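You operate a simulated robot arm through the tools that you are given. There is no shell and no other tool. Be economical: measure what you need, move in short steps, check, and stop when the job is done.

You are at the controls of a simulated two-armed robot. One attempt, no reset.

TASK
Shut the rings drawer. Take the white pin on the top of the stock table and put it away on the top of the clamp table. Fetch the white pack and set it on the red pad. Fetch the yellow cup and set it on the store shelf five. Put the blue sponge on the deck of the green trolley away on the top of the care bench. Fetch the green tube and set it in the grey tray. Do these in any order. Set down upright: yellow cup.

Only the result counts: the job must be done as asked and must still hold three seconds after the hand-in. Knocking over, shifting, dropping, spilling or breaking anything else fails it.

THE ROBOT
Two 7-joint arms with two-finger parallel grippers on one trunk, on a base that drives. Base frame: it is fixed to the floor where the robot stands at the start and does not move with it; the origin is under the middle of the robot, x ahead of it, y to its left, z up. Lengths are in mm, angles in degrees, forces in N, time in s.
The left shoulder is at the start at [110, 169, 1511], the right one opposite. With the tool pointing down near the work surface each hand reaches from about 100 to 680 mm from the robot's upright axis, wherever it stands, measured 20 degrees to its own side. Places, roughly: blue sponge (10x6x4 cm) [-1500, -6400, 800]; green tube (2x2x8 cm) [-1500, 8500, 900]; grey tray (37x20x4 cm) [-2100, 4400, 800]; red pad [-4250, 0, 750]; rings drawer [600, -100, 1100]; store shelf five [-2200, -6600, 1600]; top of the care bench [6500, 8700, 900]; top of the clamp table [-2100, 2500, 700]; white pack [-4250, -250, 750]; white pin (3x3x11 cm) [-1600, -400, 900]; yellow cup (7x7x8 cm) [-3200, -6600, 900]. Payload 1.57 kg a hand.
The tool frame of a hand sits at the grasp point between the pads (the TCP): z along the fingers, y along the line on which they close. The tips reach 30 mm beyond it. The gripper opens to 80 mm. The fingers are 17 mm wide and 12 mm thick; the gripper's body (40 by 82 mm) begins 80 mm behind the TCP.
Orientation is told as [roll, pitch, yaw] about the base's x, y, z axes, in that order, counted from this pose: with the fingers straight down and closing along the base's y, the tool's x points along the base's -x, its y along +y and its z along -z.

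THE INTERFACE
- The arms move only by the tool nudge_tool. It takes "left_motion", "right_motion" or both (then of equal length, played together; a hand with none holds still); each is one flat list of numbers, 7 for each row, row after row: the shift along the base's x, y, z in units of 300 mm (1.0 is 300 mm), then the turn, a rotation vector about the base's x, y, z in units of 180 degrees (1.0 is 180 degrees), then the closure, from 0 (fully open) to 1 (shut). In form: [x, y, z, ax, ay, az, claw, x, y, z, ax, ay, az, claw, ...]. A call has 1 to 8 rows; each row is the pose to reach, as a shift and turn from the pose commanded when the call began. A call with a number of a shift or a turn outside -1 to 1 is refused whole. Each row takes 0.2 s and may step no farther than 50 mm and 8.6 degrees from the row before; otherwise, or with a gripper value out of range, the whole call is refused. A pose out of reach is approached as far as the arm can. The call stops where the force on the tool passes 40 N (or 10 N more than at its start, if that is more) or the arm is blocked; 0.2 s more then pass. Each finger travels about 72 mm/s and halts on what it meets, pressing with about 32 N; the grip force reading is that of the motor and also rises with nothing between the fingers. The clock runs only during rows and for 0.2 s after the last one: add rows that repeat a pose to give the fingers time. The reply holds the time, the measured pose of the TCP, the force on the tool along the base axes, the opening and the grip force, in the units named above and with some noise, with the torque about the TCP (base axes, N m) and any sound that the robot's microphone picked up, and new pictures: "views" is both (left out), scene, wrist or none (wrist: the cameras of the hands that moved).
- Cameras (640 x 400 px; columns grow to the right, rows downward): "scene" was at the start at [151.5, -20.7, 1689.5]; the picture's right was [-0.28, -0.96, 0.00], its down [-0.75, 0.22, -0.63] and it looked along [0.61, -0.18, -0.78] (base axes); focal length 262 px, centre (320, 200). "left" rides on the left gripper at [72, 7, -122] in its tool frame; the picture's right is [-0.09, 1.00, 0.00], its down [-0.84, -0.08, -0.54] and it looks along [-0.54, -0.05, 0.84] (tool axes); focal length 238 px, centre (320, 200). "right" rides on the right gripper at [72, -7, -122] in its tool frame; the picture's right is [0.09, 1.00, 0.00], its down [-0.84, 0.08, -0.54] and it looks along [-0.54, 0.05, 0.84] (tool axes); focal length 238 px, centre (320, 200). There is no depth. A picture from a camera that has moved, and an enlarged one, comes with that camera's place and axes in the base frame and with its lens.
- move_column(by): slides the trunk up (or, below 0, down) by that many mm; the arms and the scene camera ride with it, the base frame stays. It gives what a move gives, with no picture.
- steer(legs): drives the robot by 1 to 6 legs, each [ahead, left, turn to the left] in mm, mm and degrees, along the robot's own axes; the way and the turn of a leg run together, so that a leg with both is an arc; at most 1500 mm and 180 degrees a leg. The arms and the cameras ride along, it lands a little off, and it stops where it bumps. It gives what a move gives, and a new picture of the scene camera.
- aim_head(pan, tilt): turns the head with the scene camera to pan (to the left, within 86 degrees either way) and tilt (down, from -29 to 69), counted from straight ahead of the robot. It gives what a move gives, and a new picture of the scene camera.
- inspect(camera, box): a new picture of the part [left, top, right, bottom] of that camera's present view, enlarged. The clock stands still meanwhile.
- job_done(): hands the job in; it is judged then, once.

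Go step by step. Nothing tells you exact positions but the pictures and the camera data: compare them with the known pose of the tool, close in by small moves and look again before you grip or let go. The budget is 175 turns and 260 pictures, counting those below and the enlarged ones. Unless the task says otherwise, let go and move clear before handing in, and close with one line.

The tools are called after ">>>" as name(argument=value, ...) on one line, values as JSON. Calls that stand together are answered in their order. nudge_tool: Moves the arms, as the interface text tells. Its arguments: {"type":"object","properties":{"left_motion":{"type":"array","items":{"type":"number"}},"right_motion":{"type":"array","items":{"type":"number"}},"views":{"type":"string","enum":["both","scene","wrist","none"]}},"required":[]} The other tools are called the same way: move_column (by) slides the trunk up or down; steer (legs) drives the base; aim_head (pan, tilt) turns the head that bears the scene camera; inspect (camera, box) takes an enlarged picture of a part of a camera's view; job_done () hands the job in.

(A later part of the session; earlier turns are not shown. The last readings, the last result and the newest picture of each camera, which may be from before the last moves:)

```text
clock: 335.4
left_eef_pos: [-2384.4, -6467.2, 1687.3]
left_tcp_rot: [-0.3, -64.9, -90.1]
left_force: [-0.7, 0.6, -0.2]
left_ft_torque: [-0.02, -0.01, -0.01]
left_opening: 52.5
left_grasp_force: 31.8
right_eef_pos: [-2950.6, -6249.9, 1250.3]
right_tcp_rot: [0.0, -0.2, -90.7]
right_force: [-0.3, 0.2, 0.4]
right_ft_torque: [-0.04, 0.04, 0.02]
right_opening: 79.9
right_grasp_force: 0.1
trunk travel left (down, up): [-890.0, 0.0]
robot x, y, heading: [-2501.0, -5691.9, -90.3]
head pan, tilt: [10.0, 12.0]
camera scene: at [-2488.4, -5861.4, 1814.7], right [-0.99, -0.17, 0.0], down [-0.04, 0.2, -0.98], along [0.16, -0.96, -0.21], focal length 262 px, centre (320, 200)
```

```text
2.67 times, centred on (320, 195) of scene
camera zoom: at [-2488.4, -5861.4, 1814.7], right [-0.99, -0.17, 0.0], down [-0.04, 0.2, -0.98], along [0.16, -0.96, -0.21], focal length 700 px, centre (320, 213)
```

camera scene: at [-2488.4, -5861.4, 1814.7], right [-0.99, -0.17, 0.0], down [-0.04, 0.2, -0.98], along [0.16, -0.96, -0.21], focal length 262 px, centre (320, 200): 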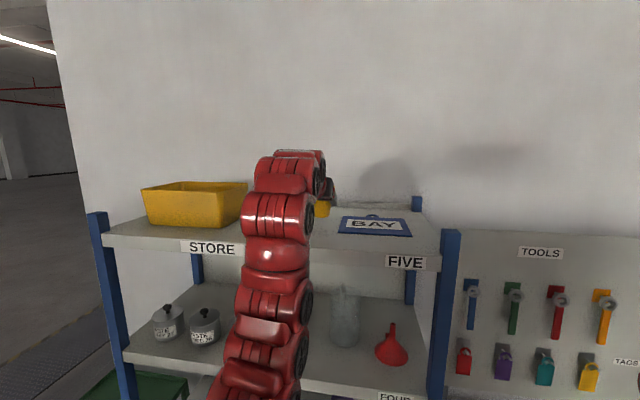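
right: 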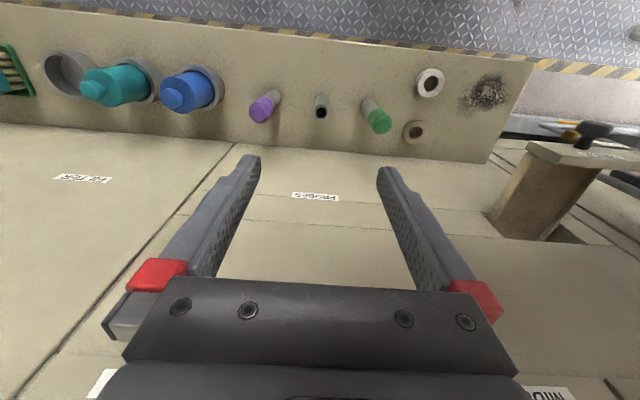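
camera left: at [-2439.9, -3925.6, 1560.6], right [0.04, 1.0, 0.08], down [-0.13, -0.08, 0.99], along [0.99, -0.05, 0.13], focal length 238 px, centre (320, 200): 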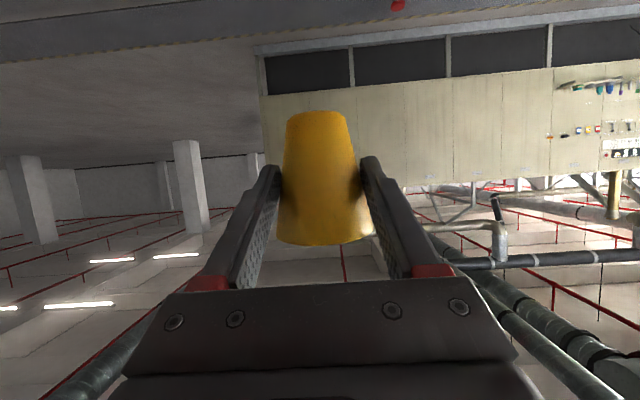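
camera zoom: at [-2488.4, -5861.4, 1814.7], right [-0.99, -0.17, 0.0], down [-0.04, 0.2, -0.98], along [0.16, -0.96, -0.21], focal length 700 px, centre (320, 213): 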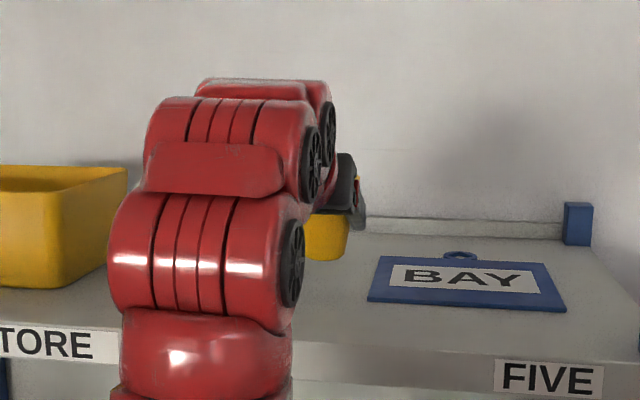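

The cup hangs centred over the gap. I lower gently to contact.

>>> nudge_tool(left_motion=[0.005, 0, -0.04, 0, 0, 0, 1, 0.005, 0, -0.08, 0, 0, 0, 1, 0.005, 0, -0.095, 0, 0, 0, 1, 0.005, 0, -0.107, 0, 0, 0, 1, 0.005, 0, -0.117, 0, 0, 0, 1, 0.005, 0, -0.127, 0, 0, 0, 1], views="wrist")

```text
clock: 336.9
left_eef_pos: [-2384.3, -6469.5, 1645.6]
left_tcp_rot: [-0.2, -64.8, -90.2]
left_force: [-0.3, 0.1, -0.6]
left_ft_torque: [0.01, 0.01, -0.06]
left_opening: 52.7
left_grasp_force: 31.7
right_eef_pos: [-2949.7, -6252.2, 1248.1]
right_tcp_rot: [0.0, -0.1, -90.5]
right_force: [-0.1, -0.4, -0.1]
right_ft_torque: [-0.01, 0.01, -0.01]
right_opening: 80.2
right_grasp_force: 0.0
trunk travel left (down, up): [-890.0, 0.0]
robot x, y, heading: [-2502.4, -5691.3, -90.2]
head pan, tilt: [10.0, 12.0]
camera left: at [-2377.7, -6328.6, 1635.8], right [1.0, -0.05, 0.08], down [-0.08, 0.13, 0.99], along [-0.06, -0.99, 0.13], focal length 238 px, centre (320, 200)
```

left: 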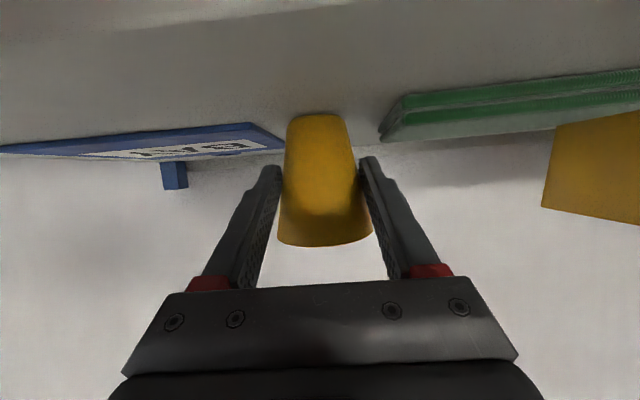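

>>> nudge_tool(left_motion=[0, 0, -0.01, 0, 0, 0, 1, 0, 0, -0.02, 0, 0, 0, 1, 0, 0, -0.03, 0, 0, 0, 1, 0, 0, -0.04, 0, 0, 0, 1], views="wrist")

```text
clock: 337.9
left_eef_pos: [-2385.1, -6466.5, 1638.4]
left_tcp_rot: [-0.2, -65.2, -90.1]
left_force: [0.3, -1.1, 15.7]
left_ft_torque: [-0.35, 0.0, 0.03]
left_opening: 50.1
left_grasp_force: 32.1
right_eef_pos: [-2951.1, -6250.0, 1248.4]
right_tcp_rot: [0.0, -0.2, -90.5]
right_force: [0.9, -0.3, -0.2]
right_ft_torque: [-0.02, 0.0, 0.03]
right_opening: 80.4
right_grasp_force: 0.0
trunk travel left (down, up): [-890.0, 0.0]
robot x, y, heading: [-2503.8, -5690.7, -90.3]
head pan, tilt: [10.0, 12.0]
camera left: at [-2377.8, -6325.3, 1626.7], right [1.0, -0.04, 0.08], down [-0.07, 0.14, 0.99], along [-0.06, -0.99, 0.14], focal length 238 px, centre (320, 200)
```

left: 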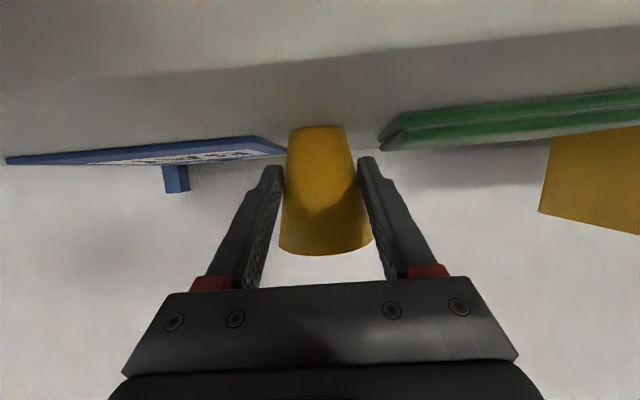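

Contact (16 N). I ease the pressure and open slowly.

>>> nudge_tool(left_motion=[0, 0, 0.01, 0, 0, 0, 1, 0, 0, 0.01, 0, 0, 0, 0.5, 0, 0, 0.01, 0, 0, 0, 0.3, 0, 0, 0.01, 0, 0, 0, 0.1, 0, 0, 0.01, 0, 0, 0, 0, 0, 0, 0.01, 0, 0, 0, 0], views="wrist")

```text
clock: 339.2
left_eef_pos: [-2384.2, -6469.1, 1637.9]
left_tcp_rot: [-0.2, -64.7, -90.1]
left_force: [0.7, 0.0, -0.8]
left_ft_torque: [-0.02, 0.01, -0.01]
left_opening: 79.9
left_grasp_force: 0.0
right_eef_pos: [-2950.6, -6251.7, 1248.2]
right_tcp_rot: [0.0, -0.1, -90.6]
right_force: [-0.4, 0.4, -0.8]
right_ft_torque: [0.06, -0.01, 0.0]
right_opening: 79.9
right_grasp_force: 0.2
trunk travel left (down, up): [-890.0, 0.0]
robot x, y, heading: [-2500.0, -5691.7, -90.3]
head pan, tilt: [10.0, 12.0]
camera left: at [-2377.7, -6328.1, 1627.6], right [1.0, -0.05, 0.08], down [-0.07, 0.14, 0.99], along [-0.06, -0.99, 0.13], focal length 238 px, centre (320, 200)
```

left: 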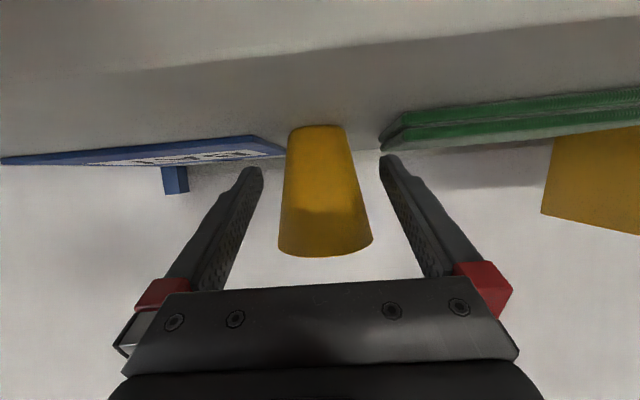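

The cup stands upright and free. I back straight out and check it.

>>> steer(legs=[[-300, 0, 0]])

>>> inspect(camera="left", box=[0, 0, 640, 400])

```text
clock: 341.3
left_eef_pos: [-2383.4, -6167.2, 1638.9]
left_tcp_rot: [-0.2, -64.6, -90.2]
left_force: [0.1, 0.4, 0.0]
left_ft_torque: [-0.01, -0.01, 0.0]
left_opening: 79.8
left_grasp_force: 0.1
right_eef_pos: [-2947.9, -5950.5, 1247.7]
right_tcp_rot: [0.0, 0.0, -90.6]
right_force: [-0.1, -0.1, -0.5]
right_ft_torque: [0.05, -0.01, 0.03]
right_opening: 79.9
right_grasp_force: 0.0
trunk travel left (down, up): [-890.0, 0.0]
robot x, y, heading: [-2499.5, -5388.6, -90.8]
head pan, tilt: [10.0, 12.0]
camera scene: at [-2487.2, -5563.2, 1814.1], right [-0.99, -0.17, 0.0], down [-0.03, 0.21, -0.98], along [0.16, -0.96, -0.21], focal length 262 px, centre (320, 200)
```

scene: 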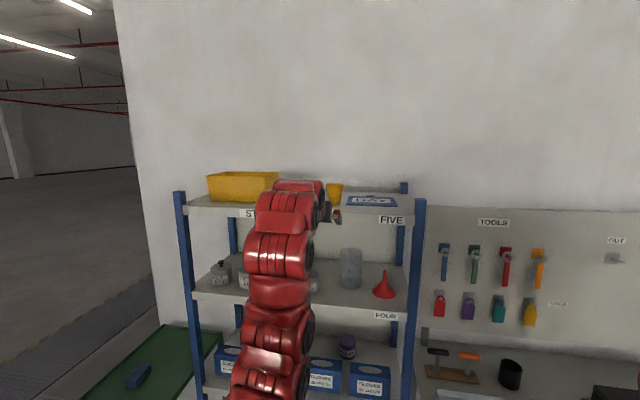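

```text
1.00 times, centred on (320, 200) of left (not enlarged: the box is as wide or as high as the picture)
camera zoom: at [-2376.0, -6027.1, 1626.6], right [1.0, -0.05, 0.08], down [-0.07, 0.13, 0.99], along [-0.06, -0.99, 0.13], focal length 238 px, centre (320, 200)
```

zoom: 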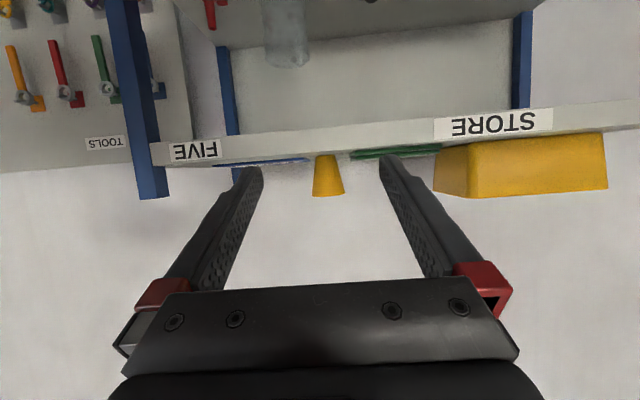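

The cup stands on shelf five. Now I bring the arm down and look at the green trolley with the sponge.

>>> nudge_tool(left_motion=[0, 0, -0.16, 0, 0, 0, 0, 0, 0, -0.32, 0, 0, 0, 0, 0, 0, -0.48, 0, 0, 0, 0, 0, 0, -0.64, 0, 0, 0, 0, 0, 0, -0.8, 0, 0, 0, 0, 0, 0, -0.96, 0, 0, 0, 0], views="none")

>>> nudge_tool(left_motion=[0, 0, -0.08, 0.045, 0, 0, 0, 0, 0, -0.16, 0.09, 0, 0, 0, 0, 0, -0.24, 0.135, 0, 0, 0, 0, 0, -0.32, 0.18, 0, 0, 0, 0, 0, -0.4, 0.225, 0, 0, 0, 0, 0.05, -0.48, 0.27, 0, 0, 0, 0, 0.1, -0.56, 0.315, 0, 0, 0, 0, 0.15, -0.66, 0.36, 0, 0, 0], views="none")

>>> aim_head(pan=40, tilt=35)

```text
clock: 342.7
left_eef_pos: [-2381.1, -6165.4, 1349.5]
left_tcp_rot: [-0.3, -64.9, -90.1]
left_force: [-1.4, -0.5, 0.4]
left_ft_torque: [-0.01, -0.02, 0.02]
left_opening: 79.9
left_grasp_force: 0.1
right_eef_pos: [-2948.5, -5947.6, 1248.4]
right_tcp_rot: [0.0, -0.2, -90.6]
right_force: [-0.7, 0.0, -0.2]
right_ft_torque: [-0.03, 0.0, 0.01]
right_opening: 79.9
right_grasp_force: 0.0
trunk travel left (down, up): [-890.0, 0.0]
robot x, y, heading: [-2496.2, -5388.9, -90.4]
head pan, tilt: [10.0, 12.0]
```

```text
clock: 344.5
left_eef_pos: [-2388.9, -6108.4, 1152.4]
left_tcp_rot: [-0.4, -0.1, -90.1]
left_force: [-0.2, 0.0, -0.4]
left_ft_torque: [0.03, 0.03, 0.02]
left_opening: 80.1
left_grasp_force: 0.0
left hand out of reach, approached as far as the arm can: row 8
right_eef_pos: [-2947.3, -5948.4, 1248.8]
right_tcp_rot: [0.1, -0.1, -90.6]
right_force: [0.9, -0.7, 0.1]
right_ft_torque: [0.0, -0.01, -0.02]
right_opening: 79.9
right_grasp_force: 0.1
trunk travel left (down, up): [-890.0, 0.0]
robot x, y, heading: [-2500.8, -5386.8, -90.5]
head pan, tilt: [10.0, 12.0]
```

```text
clock: 345.5
left_eef_pos: [-2389.4, -6107.9, 1152.7]
left_tcp_rot: [-0.4, -0.1, -90.1]
left_force: [0.0, 0.1, 0.6]
left_ft_torque: [-0.04, -0.02, 0.03]
left_opening: 80.2
left_grasp_force: 0.1
right_eef_pos: [-2948.8, -5946.9, 1248.6]
right_tcp_rot: [0.0, -0.1, -90.6]
right_force: [0.3, -0.2, -1.0]
right_ft_torque: [0.0, 0.0, -0.03]
right_opening: 79.8
right_grasp_force: 0.0
trunk travel left (down, up): [-890.0, 0.0]
robot x, y, heading: [-2498.4, -5387.8, -90.7]
head pan, tilt: [40.0, 35.0]
camera scene: at [-2446.5, -5536.6, 1777.6], right [-0.77, -0.64, 0.0], down [-0.36, 0.44, -0.82], along [0.52, -0.63, -0.57], focal length 262 px, centre (320, 200)
```

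scene: 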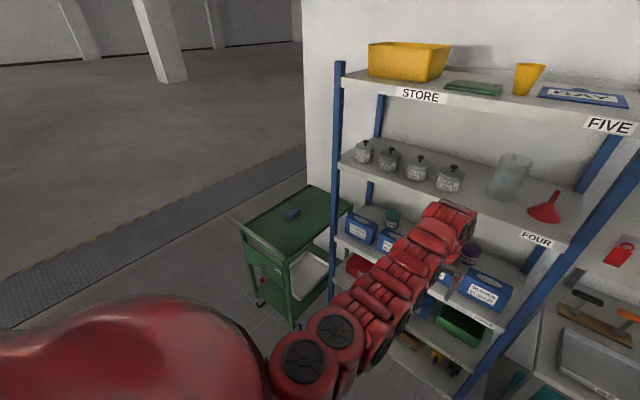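

The blue sponge lies on the green trolley's top deck. I enlarge that area.

>>> inspect(camera="scene", box=[210, 165, 370, 325])

```text
2.50 times, centred on (290, 245) of scene
camera zoom: at [-2446.5, -5536.6, 1777.6], right [-0.77, -0.64, 0.0], down [-0.36, 0.44, -0.82], along [0.52, -0.63, -0.57], focal length 656 px, centre (395, 88)
```

zoom: 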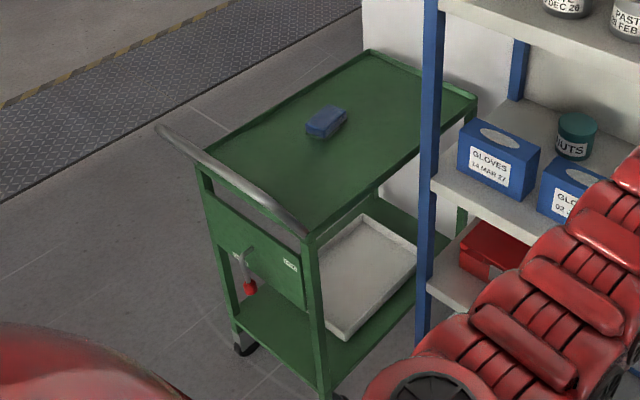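

The sponge's long axis runs along y; the trolley's handle is on its +y end, so I approach from its open +x side, facing -x.

>>> steer(legs=[[-200, 0, 0], [0, 1490, 0], [0, 150, 0], [0, 0, -89.4], [0, 970, 0]])

>>> aim_head(pan=10, tilt=45)

```text
clock: 363.5
left_eef_pos: [-1568.7, -6293.5, 1152.4]
left_tcp_rot: [-0.4, 0.0, -178.9]
left_force: [0.5, 0.3, 0.0]
left_ft_torque: [0.05, -0.02, -0.02]
left_opening: 79.9
left_grasp_force: 0.0
right_eef_pos: [-1418.1, -5731.4, 1248.4]
right_tcp_rot: [0.0, -0.1, -179.6]
right_force: [-0.4, 0.7, 0.3]
right_ft_torque: [0.03, -0.01, -0.01]
right_opening: 80.1
right_grasp_force: 0.0
trunk travel left (down, up): [-890.0, 0.0]
robot x, y, heading: [-847.6, -6168.5, -179.4]
head pan, tilt: [40.0, 35.0]
camera scene: at [-999.9, -6226.7, 1777.5], right [-0.65, 0.76, 0.0], down [0.44, 0.37, -0.82], along [-0.62, -0.53, -0.57], focal length 262 px, centre (320, 200)
```

scene: 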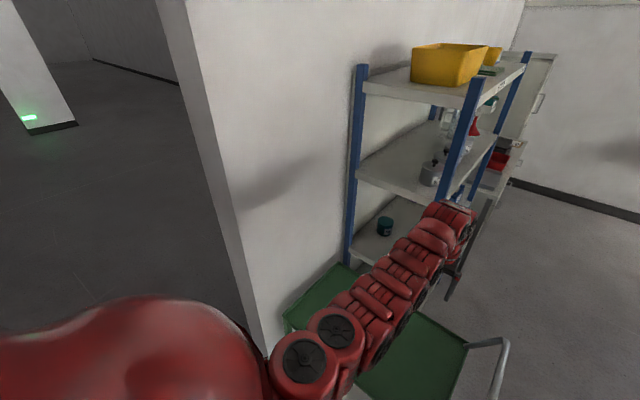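

```text
clock: 364.4
left_eef_pos: [-1567.6, -6294.7, 1151.2]
left_tcp_rot: [-0.4, 0.1, -179.0]
left_force: [-0.2, 0.0, -0.8]
left_ft_torque: [0.01, 0.01, 0.02]
left_opening: 80.0
left_grasp_force: 0.0
right_eef_pos: [-1418.4, -5731.1, 1247.6]
right_tcp_rot: [0.0, 0.0, -179.6]
right_force: [0.4, -1.0, 0.8]
right_ft_torque: [0.03, 0.04, 0.01]
right_opening: 80.0
right_grasp_force: 0.1
trunk travel left (down, up): [-890.0, 0.0]
robot x, y, heading: [-854.2, -6172.0, -179.5]
head pan, tilt: [10.0, 45.0]
camera scene: at [-1012.8, -6185.1, 1762.7], right [-0.18, 0.98, 0.0], down [0.69, 0.13, -0.71], along [-0.69, -0.13, -0.71], focal length 262 px, centre (320, 200)
```

scene: 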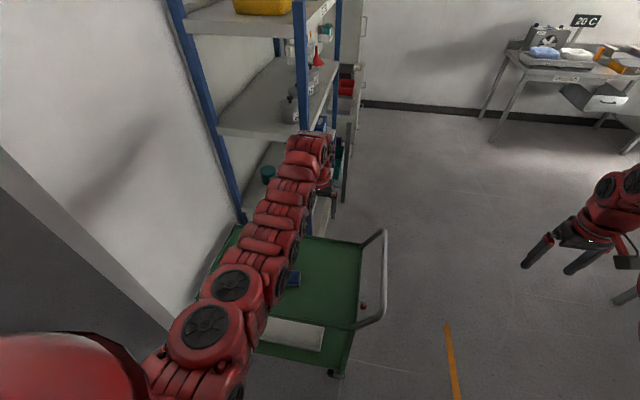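

The sponge is near [-1499, -6384]. I drive 40 mm ahead and turn the left hand 90° so it closes across the sponge's width.

>>> steer(legs=[[40, 0, 0]])

>>> nudge_tool(left_motion=[0.05, -0.03, 0, 0, 0, -0.046, 0, 0.1, -0.06, 0, 0, 0, -0.092, 0, 0.15, -0.09, 0, 0, 0, -0.138, 0, 0.2, -0.12, 0, 0, 0, -0.184, 0, 0.25, -0.15, 0, 0, 0, -0.23, 0, 0.3, -0.18, 0, 0, 0, -0.276, 0, 0.3, -0.21, 0, 0, 0, -0.322, 0, 0.3, -0.25, 0, 0, 0, -0.368, 0], views="none")

```text
clock: 365.3
left_eef_pos: [-1600.2, -6293.2, 1157.9]
left_tcp_rot: [-0.4, -0.4, -179.1]
left_force: [1.3, 0.6, 0.3]
left_ft_torque: [-0.01, 0.06, 0.02]
left_opening: 79.9
left_grasp_force: 0.2
right_eef_pos: [-1449.9, -5731.2, 1250.8]
right_tcp_rot: [0.0, -0.5, -179.6]
right_force: [0.4, -0.1, -0.3]
right_ft_torque: [0.04, 0.05, -0.01]
right_opening: 79.9
right_grasp_force: 0.0
trunk travel left (down, up): [-890.0, 0.0]
robot x, y, heading: [-890.1, -6172.0, -179.5]
head pan, tilt: [10.0, 45.0]
camera scene: at [-1042.2, -6185.4, 1763.8], right [-0.18, 0.98, 0.0], down [0.69, 0.13, -0.71], along [-0.7, -0.13, -0.7], focal length 262 px, centre (320, 200)
```

scene: 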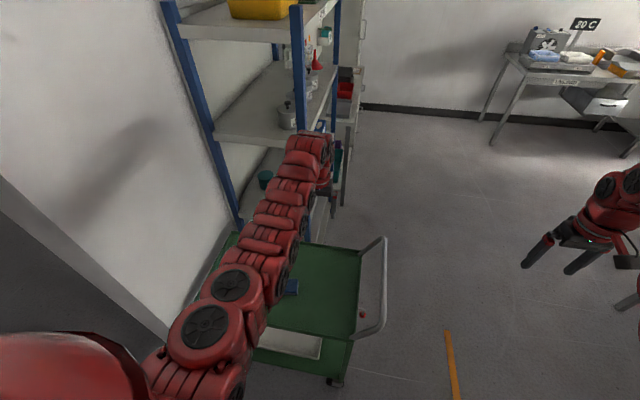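

```text
clock: 367.1
left_eef_pos: [-1506.3, -6426.9, 1116.8]
left_tcp_rot: [-0.4, -0.1, 118.1]
left_force: [0.5, -1.0, -0.7]
left_ft_torque: [0.04, -0.01, 0.02]
left_opening: 80.1
left_grasp_force: 0.0
left hand out of reach, approached as far as the arm can: row 6, 7, 8
right_eef_pos: [-1455.4, -5732.9, 1250.1]
right_tcp_rot: [0.0, -0.2, -179.6]
right_force: [0.3, 0.9, -0.8]
right_ft_torque: [0.0, 0.01, 0.01]
right_opening: 79.6
right_grasp_force: 0.0
trunk travel left (down, up): [-890.0, 0.0]
robot x, y, heading: [-892.5, -6170.5, -179.2]
head pan, tilt: [10.0, 45.0]
```

>>> nudge_tool(left_motion=[0.01, 0.03, -0.1, 0, 0, -0.04, 0, 0.02, 0.07, -0.2, 0, 0, -0.08, 0, 0.02, 0.11, -0.3, 0, 0, -0.12, 0, 0.02, 0.14, -0.4, 0, 0, -0.15, 0], views="both")

```text
clock: 368.1
left_eef_pos: [-1503.9, -6383.2, 995.8]
left_tcp_rot: [-0.4, 0.0, 91.2]
left_force: [1.1, -0.1, -0.4]
left_ft_torque: [0.01, -0.02, -0.01]
left_opening: 80.0
left_grasp_force: 0.1
right_eef_pos: [-1457.1, -5731.7, 1248.2]
right_tcp_rot: [0.0, 0.0, -179.6]
right_force: [0.5, -0.3, -0.8]
right_ft_torque: [-0.01, -0.01, 0.02]
right_opening: 80.1
right_grasp_force: 0.0
trunk travel left (down, up): [-890.0, 0.0]
robot x, y, heading: [-890.7, -6172.7, -179.1]
head pan, tilt: [10.0, 45.0]
camera scene: at [-1052.9, -6186.0, 1762.6], right [-0.18, 0.98, 0.0], down [0.7, 0.13, -0.71], along [-0.69, -0.13, -0.71], focal length 262 px, centre (320, 200)
camera left: at [-1511.0, -6454.7, 1119.5], right [-1.0, 0.07, -0.01], down [0.06, 0.84, 0.54], along [0.04, 0.54, -0.84], focal length 238 px, centre (320, 200)
```

scene: 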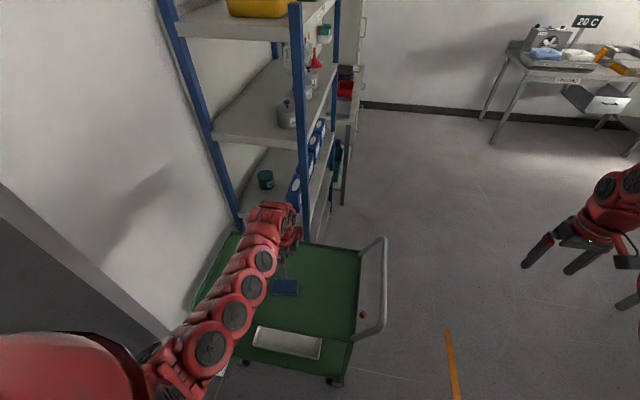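
left: 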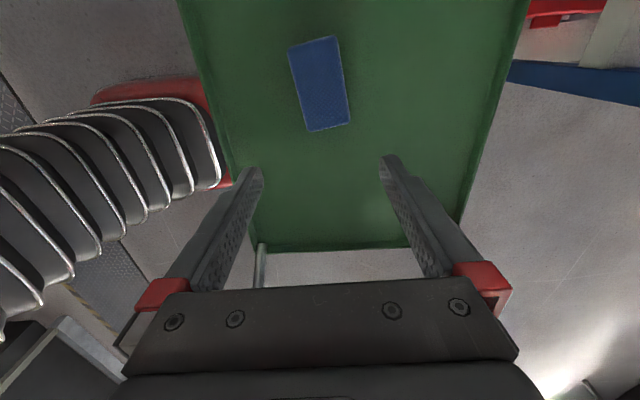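

The sponge centre is about [-1507, -6408], top near z=760, slanted 6°. I align over it, then lower the trunk 170 mm.

>>> nudge_tool(left_motion=[-0.012, -0.08, 0, 0, 0, 0.027, 0], views="none")

>>> move_column(by=-170)

>>> inspect(camera="left", box=[0, 0, 640, 400])

```text
clock: 368.5
left_eef_pos: [-1505.9, -6407.1, 995.6]
left_tcp_rot: [-0.4, -0.1, 95.9]
left_force: [-0.4, -0.3, -0.2]
left_ft_torque: [0.02, 0.01, 0.01]
left_opening: 79.9
left_grasp_force: 0.1
right_eef_pos: [-1456.9, -5732.0, 1248.4]
right_tcp_rot: [0.0, -0.1, -179.6]
right_force: [0.4, -0.1, 0.4]
right_ft_torque: [0.0, 0.0, -0.02]
right_opening: 80.2
right_grasp_force: 0.1
trunk travel left (down, up): [-890.0, 0.0]
robot x, y, heading: [-889.2, -6169.4, -179.4]
head pan, tilt: [10.0, 45.0]
```

```text
clock: 370.4
left_eef_pos: [-1506.5, -6405.7, 825.5]
left_tcp_rot: [-0.4, -0.1, 96.0]
left_force: [0.4, 0.6, 0.3]
left_ft_torque: [0.03, 0.0, 0.01]
left_opening: 80.0
left_grasp_force: 0.1
right_eef_pos: [-1456.7, -5731.0, 1079.7]
right_tcp_rot: [-0.1, -0.1, -179.7]
right_force: [-0.7, 0.3, 0.0]
right_ft_torque: [0.01, 0.02, 0.01]
right_opening: 79.8
right_grasp_force: 0.1
trunk travel left (down, up): [-720.0, 170.0]
robot x, y, heading: [-888.5, -6172.2, -179.3]
head pan, tilt: [10.0, 45.0]
```

```text
1.00 times, centred on (320, 200) of left (not enlarged: the box is as wide or as high as the picture)
camera zoom: at [-1507.6, -6478.6, 950.2], right [-1.0, -0.01, -0.01], down [-0.01, 0.84, 0.54], along [0.0, 0.54, -0.84], focal length 238 px, centre (320, 200)
```

zoom: 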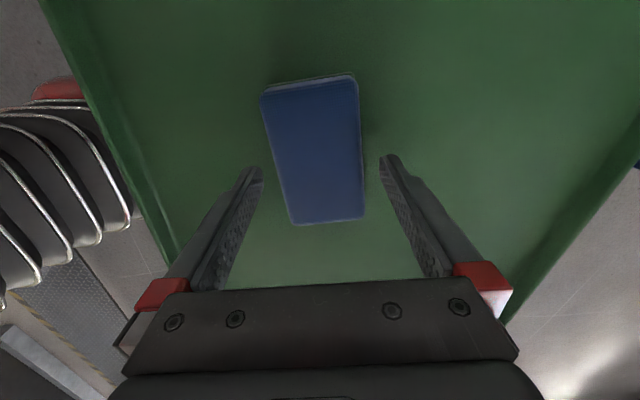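

>>> nudge_tool(left_motion=[0, -0.005, -0.04, 0, 0, 0, 0, 0, -0.01, -0.08, 0, 0, 0, 0, 0, -0.01, -0.115, 0, 0, 0, 0], views="wrist")

```text
clock: 371.2
left_eef_pos: [-1506.5, -6408.2, 800.0]
left_tcp_rot: [0.2, 0.0, 96.0]
left_force: [14.9, 2.5, 29.9]
left_ft_torque: [0.21, -1.73, 0.19]
left_opening: 80.2
left_grasp_force: 0.0
right_eef_pos: [-1452.8, -5730.0, 1080.2]
right_tcp_rot: [0.0, -0.3, -179.6]
right_force: [-0.6, -0.6, -0.3]
right_ft_torque: [-0.01, 0.01, 0.0]
right_opening: 79.7
right_grasp_force: 0.0
trunk travel left (down, up): [-720.0, 170.0]
robot x, y, heading: [-891.2, -6171.3, -179.7]
head pan, tilt: [10.0, 45.0]
stopped in row 3 (left hand): the force on the tool passed its limit at 50 N (the readings are from after the stop); the commanded pose is now the measured one
camera left: at [-1507.0, -6481.4, 924.2], right [-1.0, -0.01, 0.0], down [-0.01, 0.84, 0.54], along [-0.01, 0.54, -0.84], focal length 238 px, centre (320, 200)
```

left: 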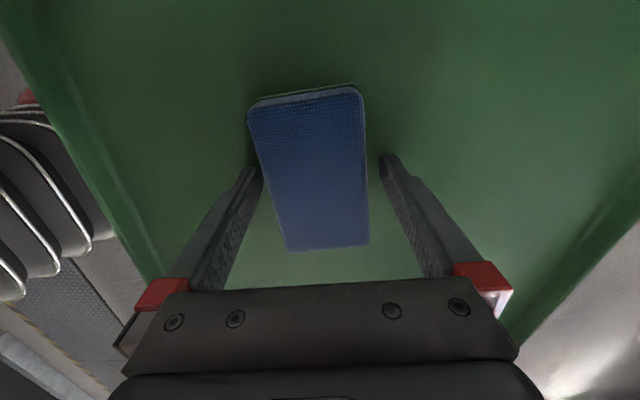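

Something touched one finger at tip height 770. I take a closer look before going on.

>>> inspect(camera="left", box=[220, 60, 420, 270])

>>> inspect(camera="scene", box=[220, 180, 380, 320])

```text
1.90 times, centred on (320, 165) of left
camera zoom: at [-1507.0, -6481.4, 924.2], right [-1.0, -0.01, 0.0], down [-0.01, 0.84, 0.54], along [-0.01, 0.54, -0.84], focal length 454 px, centre (320, 267)
```

zoom: 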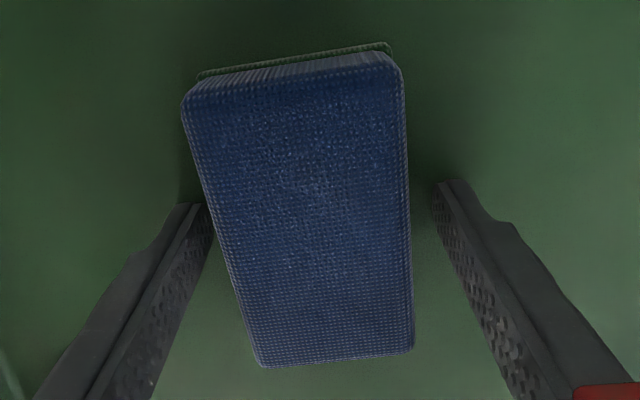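

```text
2.86 times, centred on (300, 250) of scene
camera zoom: at [-1048.2, -6184.2, 1593.6], right [-0.18, 0.98, 0.0], down [0.69, 0.13, -0.71], along [-0.7, -0.13, -0.71], focal length 750 px, centre (377, 57)
```

zoom: 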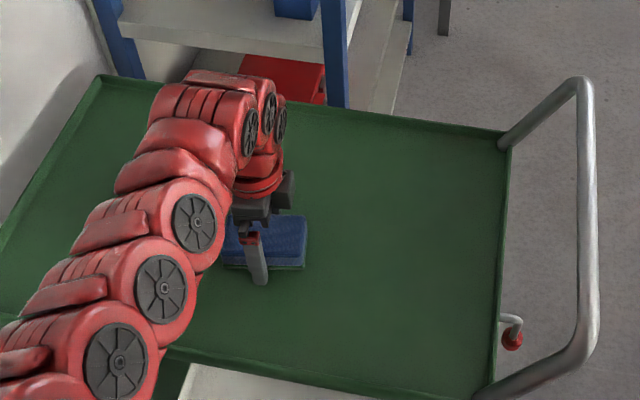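

The +x fingertip caught the sponge's edge: the sponge sits ~4 mm toward +x and is turned ~3° more. I rise, correct and descend again.

>>> nudge_tool(left_motion=[0, 0, 0.06, 0, 0, 0, 0, 0.017, 0, 0.06, 0, 0, 0.02, 0, 0.017, 0, 0.06, 0, 0, 0.02, 0], views="wrist")

```text
clock: 372.1
left_eef_pos: [-1505.1, -6411.1, 814.2]
left_tcp_rot: [0.0, 0.1, 99.6]
left_force: [0.1, 0.6, 0.5]
left_ft_torque: [0.02, 0.0, -0.03]
left_opening: 80.0
left_grasp_force: 0.0
right_eef_pos: [-1457.2, -5732.5, 1078.2]
right_tcp_rot: [0.0, -0.2, -179.6]
right_force: [0.0, -0.4, 0.6]
right_ft_torque: [0.03, -0.01, 0.0]
right_opening: 80.0
right_grasp_force: 0.2
trunk travel left (down, up): [-720.0, 170.0]
robot x, y, heading: [-891.8, -6170.2, -179.4]
head pan, tilt: [10.0, 45.0]
camera left: at [-1500.4, -6482.4, 938.7], right [-1.0, -0.08, 0.0], down [-0.06, 0.84, 0.54], along [-0.04, 0.54, -0.84], focal length 238 px, centre (320, 200)
```

left: 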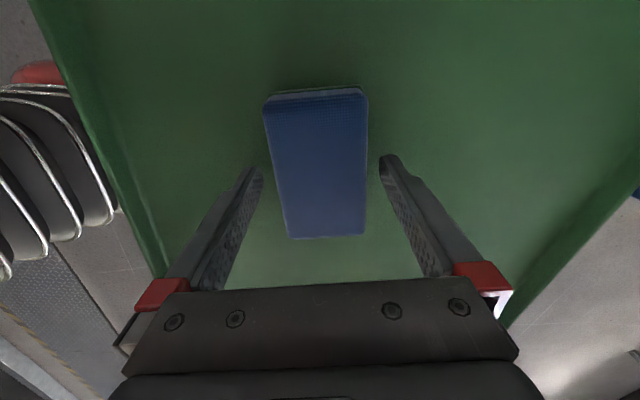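

>>> nudge_tool(left_motion=[0.008, 0.01, -0.02, 0, 0, 0, 0, 0.008, 0.01, -0.04, 0, 0, 0, 0, 0.008, 0.01, -0.055, 0, 0, 0, 0, 0.008, 0.01, -0.068, 0, 0, 0, 0], views="wrist")

```text
clock: 373.1
left_eef_pos: [-1502.2, -6408.6, 800.6]
left_tcp_rot: [0.7, 0.2, 99.6]
left_force: [7.0, -1.0, 35.7]
left_ft_torque: [0.39, -1.82, -0.09]
left_opening: 80.2
left_grasp_force: 0.1
right_eef_pos: [-1454.1, -5730.3, 1079.7]
right_tcp_rot: [0.2, -0.5, -179.7]
right_force: [0.7, -0.1, -0.6]
right_ft_torque: [0.0, -0.03, -0.01]
right_opening: 80.1
right_grasp_force: 0.1
trunk travel left (down, up): [-720.0, 170.0]
robot x, y, heading: [-889.8, -6171.2, -179.4]
head pan, tilt: [10.0, 45.0]
stopped in row 4 (left hand): the force on the tool passed its limit at 43 N (the readings are from after the stop); the commanded pose is now the measured one
camera left: at [-1496.3, -6479.7, 924.8], right [-1.0, -0.08, 0.01], down [-0.06, 0.84, 0.54], along [-0.05, 0.54, -0.84], focal length 238 px, centre (320, 200)
```

left: 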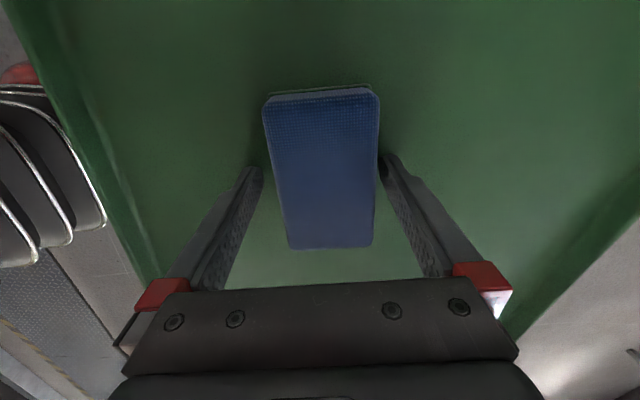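

Both contacts are at the same height, so that is the deck itself (z≈770). I rise 4 mm, close on the sponge and lift.

>>> nudge_tool(left_motion=[-0.003, 0, 0.014, 0, 0, 0, 0, -0.003, 0, 0.014, 0, 0, 0, 0.3, -0.003, 0, 0.014, 0, 0, 0, 0.7, -0.003, 0, 0.014, 0, 0, 0, 1, -0.003, 0, 0.014, 0, 0, 0, 1, -0.003, 0, 0.014, 0, 0, 0, 1, -0.003, 0, 0.1, 0, 0, 0, 1, -0.003, 0, 0.22, 0, 0, 0, 1], views="wrist")

```text
clock: 374.9
left_eef_pos: [-1505.6, -6411.5, 862.8]
left_tcp_rot: [0.5, 0.3, 99.9]
left_force: [0.2, 0.1, 0.2]
left_ft_torque: [-0.06, 0.01, -0.01]
left_opening: 59.1
left_grasp_force: 32.3
right_eef_pos: [-1458.3, -5731.1, 1078.0]
right_tcp_rot: [0.0, 0.0, -179.6]
right_force: [0.5, -1.0, 0.0]
right_ft_torque: [0.01, -0.01, 0.0]
right_opening: 80.2
right_grasp_force: 0.0
trunk travel left (down, up): [-720.0, 170.0]
robot x, y, heading: [-890.4, -6172.4, -179.1]
head pan, tilt: [10.0, 45.0]
camera left: at [-1499.8, -6481.5, 987.8], right [-1.0, -0.08, 0.01], down [-0.06, 0.84, 0.54], along [-0.05, 0.54, -0.84], focal length 238 px, centre (320, 200)
```

left: 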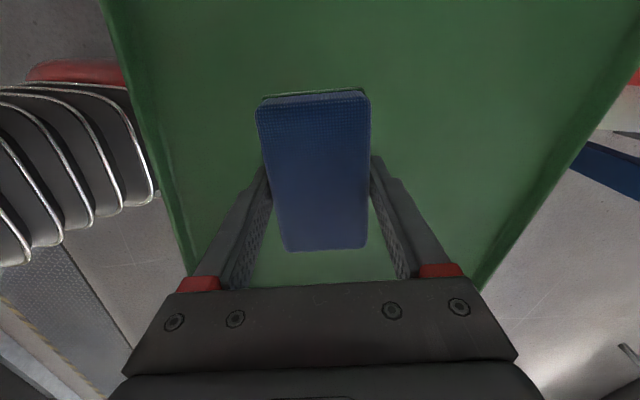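

The sponge is held. I raise the trunk, back out to the lane, turn to +y and drive the long way toward the care bench.

>>> move_column(by=170)

>>> steer(legs=[[-330, 0, 0], [0, 0, -90.8], [1490, 0, 0], [1490, 0, 0], [1490, 0, 0], [1490, 0, 0]])

>>> aim_head(pan=-10, tilt=20)

```text
clock: 376.9
left_eef_pos: [-1506.1, -6409.8, 1032.4]
left_tcp_rot: [0.3, 0.1, 99.7]
left_force: [0.4, 0.7, -1.0]
left_ft_torque: [0.01, -0.02, -0.01]
left_opening: 58.8
left_grasp_force: 31.9
right_eef_pos: [-1458.2, -5731.4, 1248.5]
right_tcp_rot: [-0.1, -0.2, -179.7]
right_force: [0.2, -0.6, -0.1]
right_ft_torque: [0.01, -0.03, -0.03]
right_opening: 80.0
right_grasp_force: 0.1
trunk travel left (down, up): [-890.0, 0.0]
robot x, y, heading: [-892.8, -6172.3, -179.3]
head pan, tilt: [10.0, 45.0]
```

```text
clock: 410.7
left_eef_pos: [-926.4, 380.0, 1033.3]
left_tcp_rot: [0.4, 0.1, 10.4]
left_force: [-0.2, -0.4, -0.2]
left_ft_torque: [-0.04, 0.0, 0.01]
left_opening: 59.0
left_grasp_force: 31.5
right_eef_pos: [-248.0, 340.6, 1250.5]
right_tcp_rot: [0.0, -0.2, 91.2]
right_force: [0.5, 0.1, 0.1]
right_ft_torque: [0.0, -0.02, 0.0]
right_opening: 80.2
right_grasp_force: 0.1
trunk travel left (down, up): [-890.0, 0.0]
robot x, y, heading: [-677.2, -231.1, 91.2]
head pan, tilt: [10.0, 45.0]
camera scene: at [-698.9, -71.9, 1762.7], right [0.98, 0.2, 0.0], down [0.14, -0.69, -0.71], along [-0.14, 0.69, -0.71], focal length 262 px, centre (320, 200)
```

scene: 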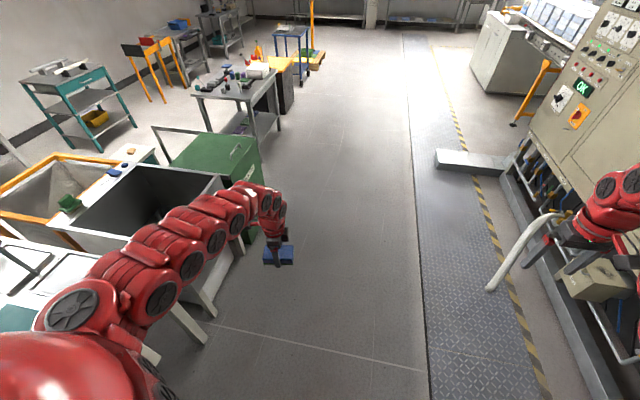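

```text
clock: 411.6
left_eef_pos: [-925.7, 379.8, 1033.4]
left_tcp_rot: [0.5, 0.1, 10.4]
left_force: [-0.5, 0.0, 0.6]
left_ft_torque: [-0.04, 0.02, -0.04]
left_opening: 58.9
left_grasp_force: 31.7
right_eef_pos: [-248.5, 342.1, 1248.1]
right_tcp_rot: [-0.1, -0.1, 91.0]
right_force: [0.6, 0.3, 0.5]
right_ft_torque: [0.01, 0.0, 0.0]
right_opening: 80.1
right_grasp_force: 0.1
trunk travel left (down, up): [-890.0, 0.0]
robot x, y, heading: [-681.4, -234.2, 91.3]
head pan, tilt: [-10.0, 20.0]
camera scene: at [-669.0, -59.1, 1801.3], right [0.99, -0.15, 0.0], down [-0.05, -0.34, -0.94], along [0.14, 0.93, -0.34], focal length 262 px, centre (320, 200)
```

scene: 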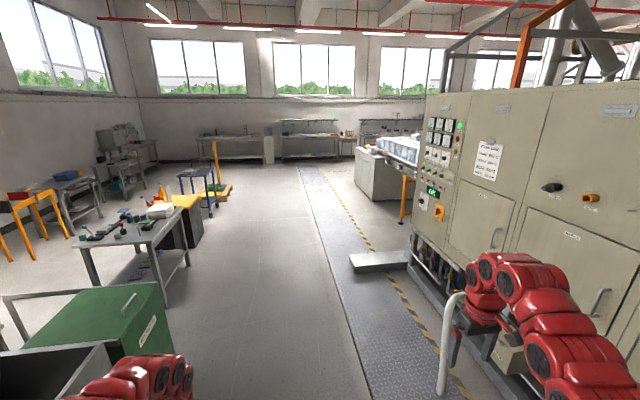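

>>> steer(legs=[[0, 0, -1.3], [1490, 0, 0], [1490, 0, 0], [1490, 0, 0], [1490, 0, 0], [1300, 0, 0]])

>>> aim_head(pan=-70, tilt=15)

```text
clock: 446.3
left_eef_pos: [-834.4, 7620.8, 1033.6]
left_tcp_rot: [0.3, 0.2, 8.4]
left_force: [-0.7, 0.3, -1.2]
left_ft_torque: [-0.02, 0.05, 0.05]
left_opening: 58.8
left_grasp_force: 32.7
right_eef_pos: [-157.3, 7557.1, 1249.7]
right_tcp_rot: [0.1, -0.2, 89.1]
right_force: [0.1, 0.1, 0.1]
right_ft_torque: [0.0, 0.0, 0.02]
right_opening: 79.9
right_grasp_force: 0.0
trunk travel left (down, up): [-890.0, 0.0]
robot x, y, heading: [-609.8, 6999.6, 89.1]
head pan, tilt: [-10.0, 20.0]
camera scene: at [-592.5, 7172.0, 1801.4], right [0.98, -0.19, 0.0], down [-0.06, -0.34, -0.94], along [0.17, 0.92, -0.34], focal length 262 px, centre (320, 200)
```

scene: 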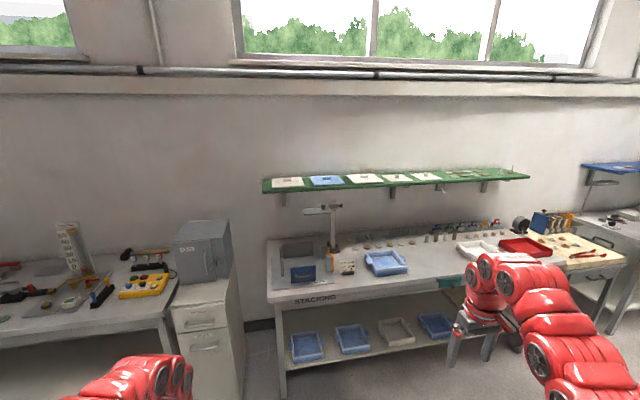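

```text
clock: 447.6
left_eef_pos: [-833.9, 7620.4, 1032.8]
left_tcp_rot: [0.5, 0.1, 8.4]
left_force: [0.5, -0.1, 0.6]
left_ft_torque: [-0.05, 0.02, -0.04]
left_opening: 58.7
left_grasp_force: 31.9
right_eef_pos: [-157.6, 7558.2, 1248.1]
right_tcp_rot: [0.0, -0.1, 89.2]
right_force: [-0.4, 0.2, 0.4]
right_ft_torque: [0.02, 0.0, -0.01]
right_opening: 80.0
right_grasp_force: 0.1
trunk travel left (down, up): [-890.0, 0.0]
robot x, y, heading: [-606.7, 6998.8, 89.3]
head pan, tilt: [-70.0, 15.0]
camera scene: at [-521.7, 7112.2, 1809.5], right [0.33, -0.94, 0.0], down [-0.24, -0.09, -0.97], along [0.91, 0.32, -0.26], focal length 262 px, centre (320, 200)
```

scene: 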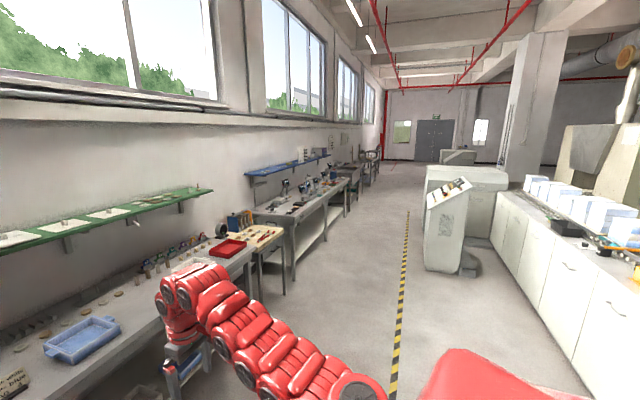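

The corridor toward +x runs along the wall benches (fronts y≈8280) past a console (y<6850). I turn and drive along y≈7550.

>>> steer(legs=[[0, 0, -89.3], [1400, 500, 0], [1490, 0, 0], [1490, 0, 0]])

>>> aim_head(pan=20, tilt=20)

```text
clock: 472.7
left_eef_pos: [4378.0, 7807.0, 1032.7]
left_tcp_rot: [0.5, 0.1, -80.1]
left_force: [0.3, -0.1, -1.1]
left_ft_torque: [0.01, 0.02, -0.02]
left_opening: 58.9
left_grasp_force: 31.9
right_eef_pos: [4331.2, 7127.1, 1249.5]
right_tcp_rot: [0.0, -0.2, 0.5]
right_force: [-0.5, -1.0, -0.3]
right_ft_torque: [-0.01, 0.01, 0.01]
right_opening: 80.0
right_grasp_force: 0.0
trunk travel left (down, up): [-890.0, 0.0]
robot x, y, heading: [3761.0, 7566.7, 0.5]
head pan, tilt: [-70.0, 15.0]
camera scene: at [3874.8, 7480.4, 1809.5], right [-0.94, -0.35, 0.0], down [-0.09, 0.24, -0.97], along [0.34, -0.9, -0.26], focal length 262 px, centre (320, 200)
```

scene: 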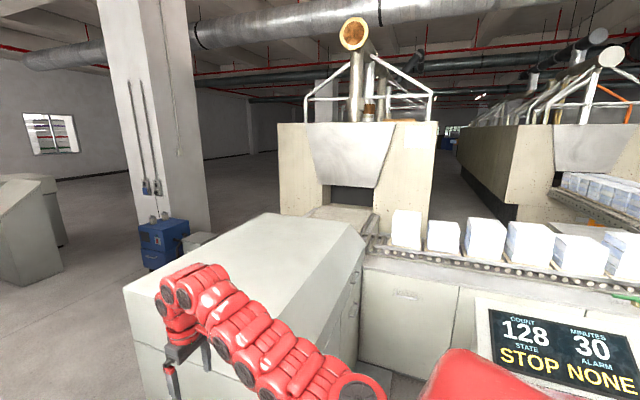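

```text
clock: 474.3
left_eef_pos: [4378.9, 7806.7, 1033.5]
left_tcp_rot: [0.4, 0.1, -80.2]
left_force: [-0.6, 0.5, 0.3]
left_ft_torque: [0.01, 0.01, 0.0]
left_opening: 58.9
left_grasp_force: 32.1
right_eef_pos: [4330.9, 7129.1, 1248.2]
right_tcp_rot: [0.1, -0.1, 0.5]
right_force: [0.0, -0.3, 0.1]
right_ft_torque: [0.01, 0.02, -0.02]
right_opening: 80.4
right_grasp_force: 0.0
trunk travel left (down, up): [-890.0, 0.0]
robot x, y, heading: [3763.4, 7563.3, 0.9]
head pan, tilt: [20.0, 20.0]
camera scene: at [3929.3, 7600.6, 1801.4], right [0.35, -0.94, 0.0], down [-0.32, -0.12, -0.94], along [0.88, 0.33, -0.34], focal length 262 px, centre (320, 200)
```

scene: 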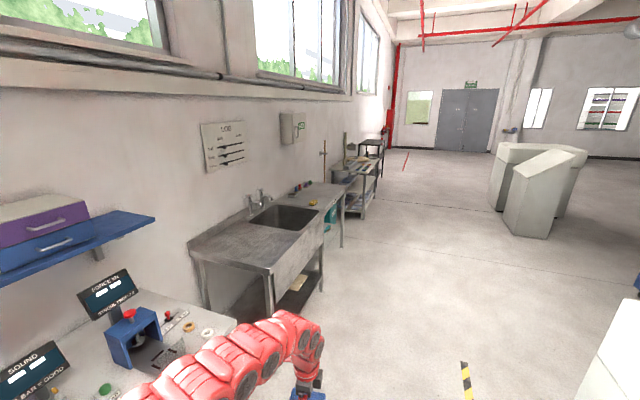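

The care bench appears beyond the sink, near image (315, 190). I drive 1.4 m further and look.

>>> steer(legs=[[1490, 0, -0.8]])

>>> aim_head(pan=40, tilt=25)

>>> inspect(camera="scene", box=[180, 120, 500, 320])

```text
clock: 481.7
left_eef_pos: [5860.9, 7824.6, 1033.0]
left_tcp_rot: [0.4, 0.0, -80.1]
left_force: [-0.5, -0.2, -0.4]
left_ft_torque: [-0.02, -0.02, 0.02]
left_opening: 58.7
left_grasp_force: 31.8
right_eef_pos: [5813.6, 7146.1, 1249.2]
right_tcp_rot: [0.0, -0.2, 0.3]
right_force: [0.2, 0.5, -0.3]
right_ft_torque: [0.05, 0.0, 0.02]
right_opening: 79.8
right_grasp_force: 0.1
trunk travel left (down, up): [-890.0, 0.0]
robot x, y, heading: [5246.2, 7584.3, 0.9]
head pan, tilt: [20.0, 20.0]
camera scene: at [5412.3, 7619.2, 1801.4], right [0.35, -0.94, 0.0], down [-0.32, -0.12, -0.94], along [0.88, 0.33, -0.34], focal length 262 px, centre (320, 200)
```

scene: 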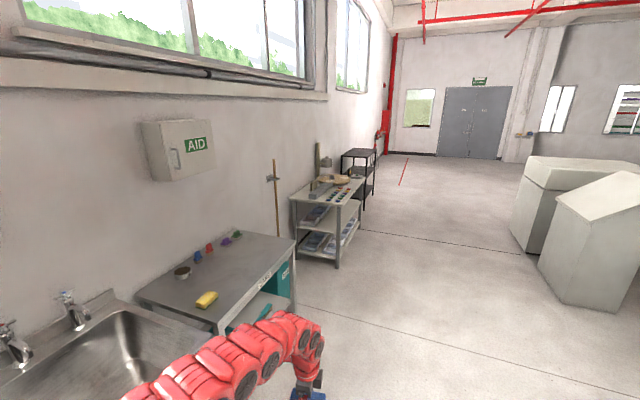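

```text
clock: 482.5
left_eef_pos: [5862.4, 7824.5, 1032.3]
left_tcp_rot: [0.4, 0.1, -80.2]
left_force: [-0.2, 0.6, -0.6]
left_ft_torque: [-0.04, 0.0, -0.02]
left_opening: 58.7
left_grasp_force: 31.8
right_eef_pos: [5816.0, 7146.7, 1248.2]
right_tcp_rot: [0.0, -0.2, 0.5]
right_force: [-0.5, -0.2, -0.2]
right_ft_torque: [0.0, -0.01, -0.02]
right_opening: 79.9
right_grasp_force: 0.2
trunk travel left (down, up): [-890.0, 0.0]
robot x, y, heading: [5248.3, 7585.5, 0.8]
head pan, tilt: [40.0, 25.0]
camera scene: at [5395.7, 7646.2, 1793.3], right [0.65, -0.76, 0.0], down [-0.32, -0.28, -0.91], along [0.69, 0.59, -0.42], focal length 262 px, centre (320, 200)
```

scene: 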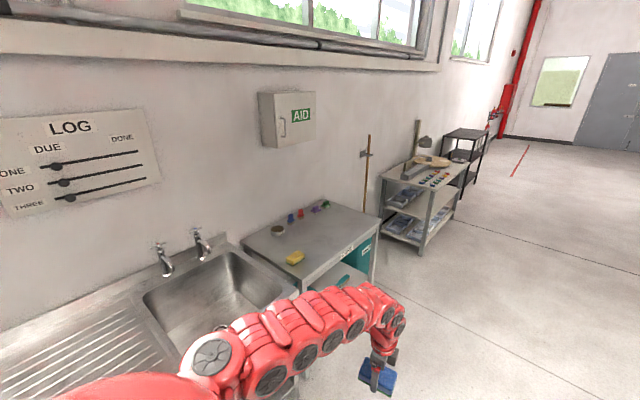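

```text
2.00 times, centred on (340, 220) of scene
camera zoom: at [5395.7, 7646.2, 1793.3], right [0.65, -0.76, 0.0], down [-0.32, -0.28, -0.91], along [0.69, 0.59, -0.42], focal length 525 px, centre (280, 160)
```

zoom: 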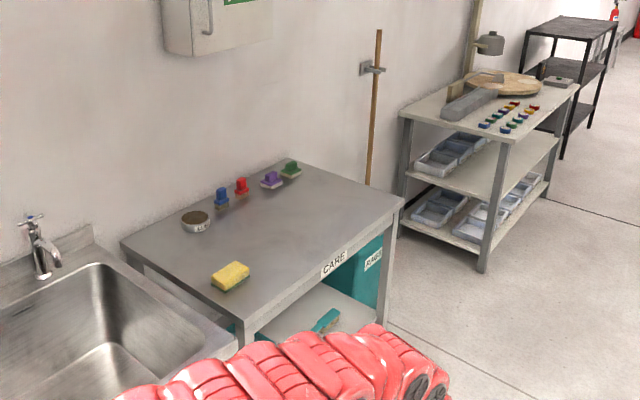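

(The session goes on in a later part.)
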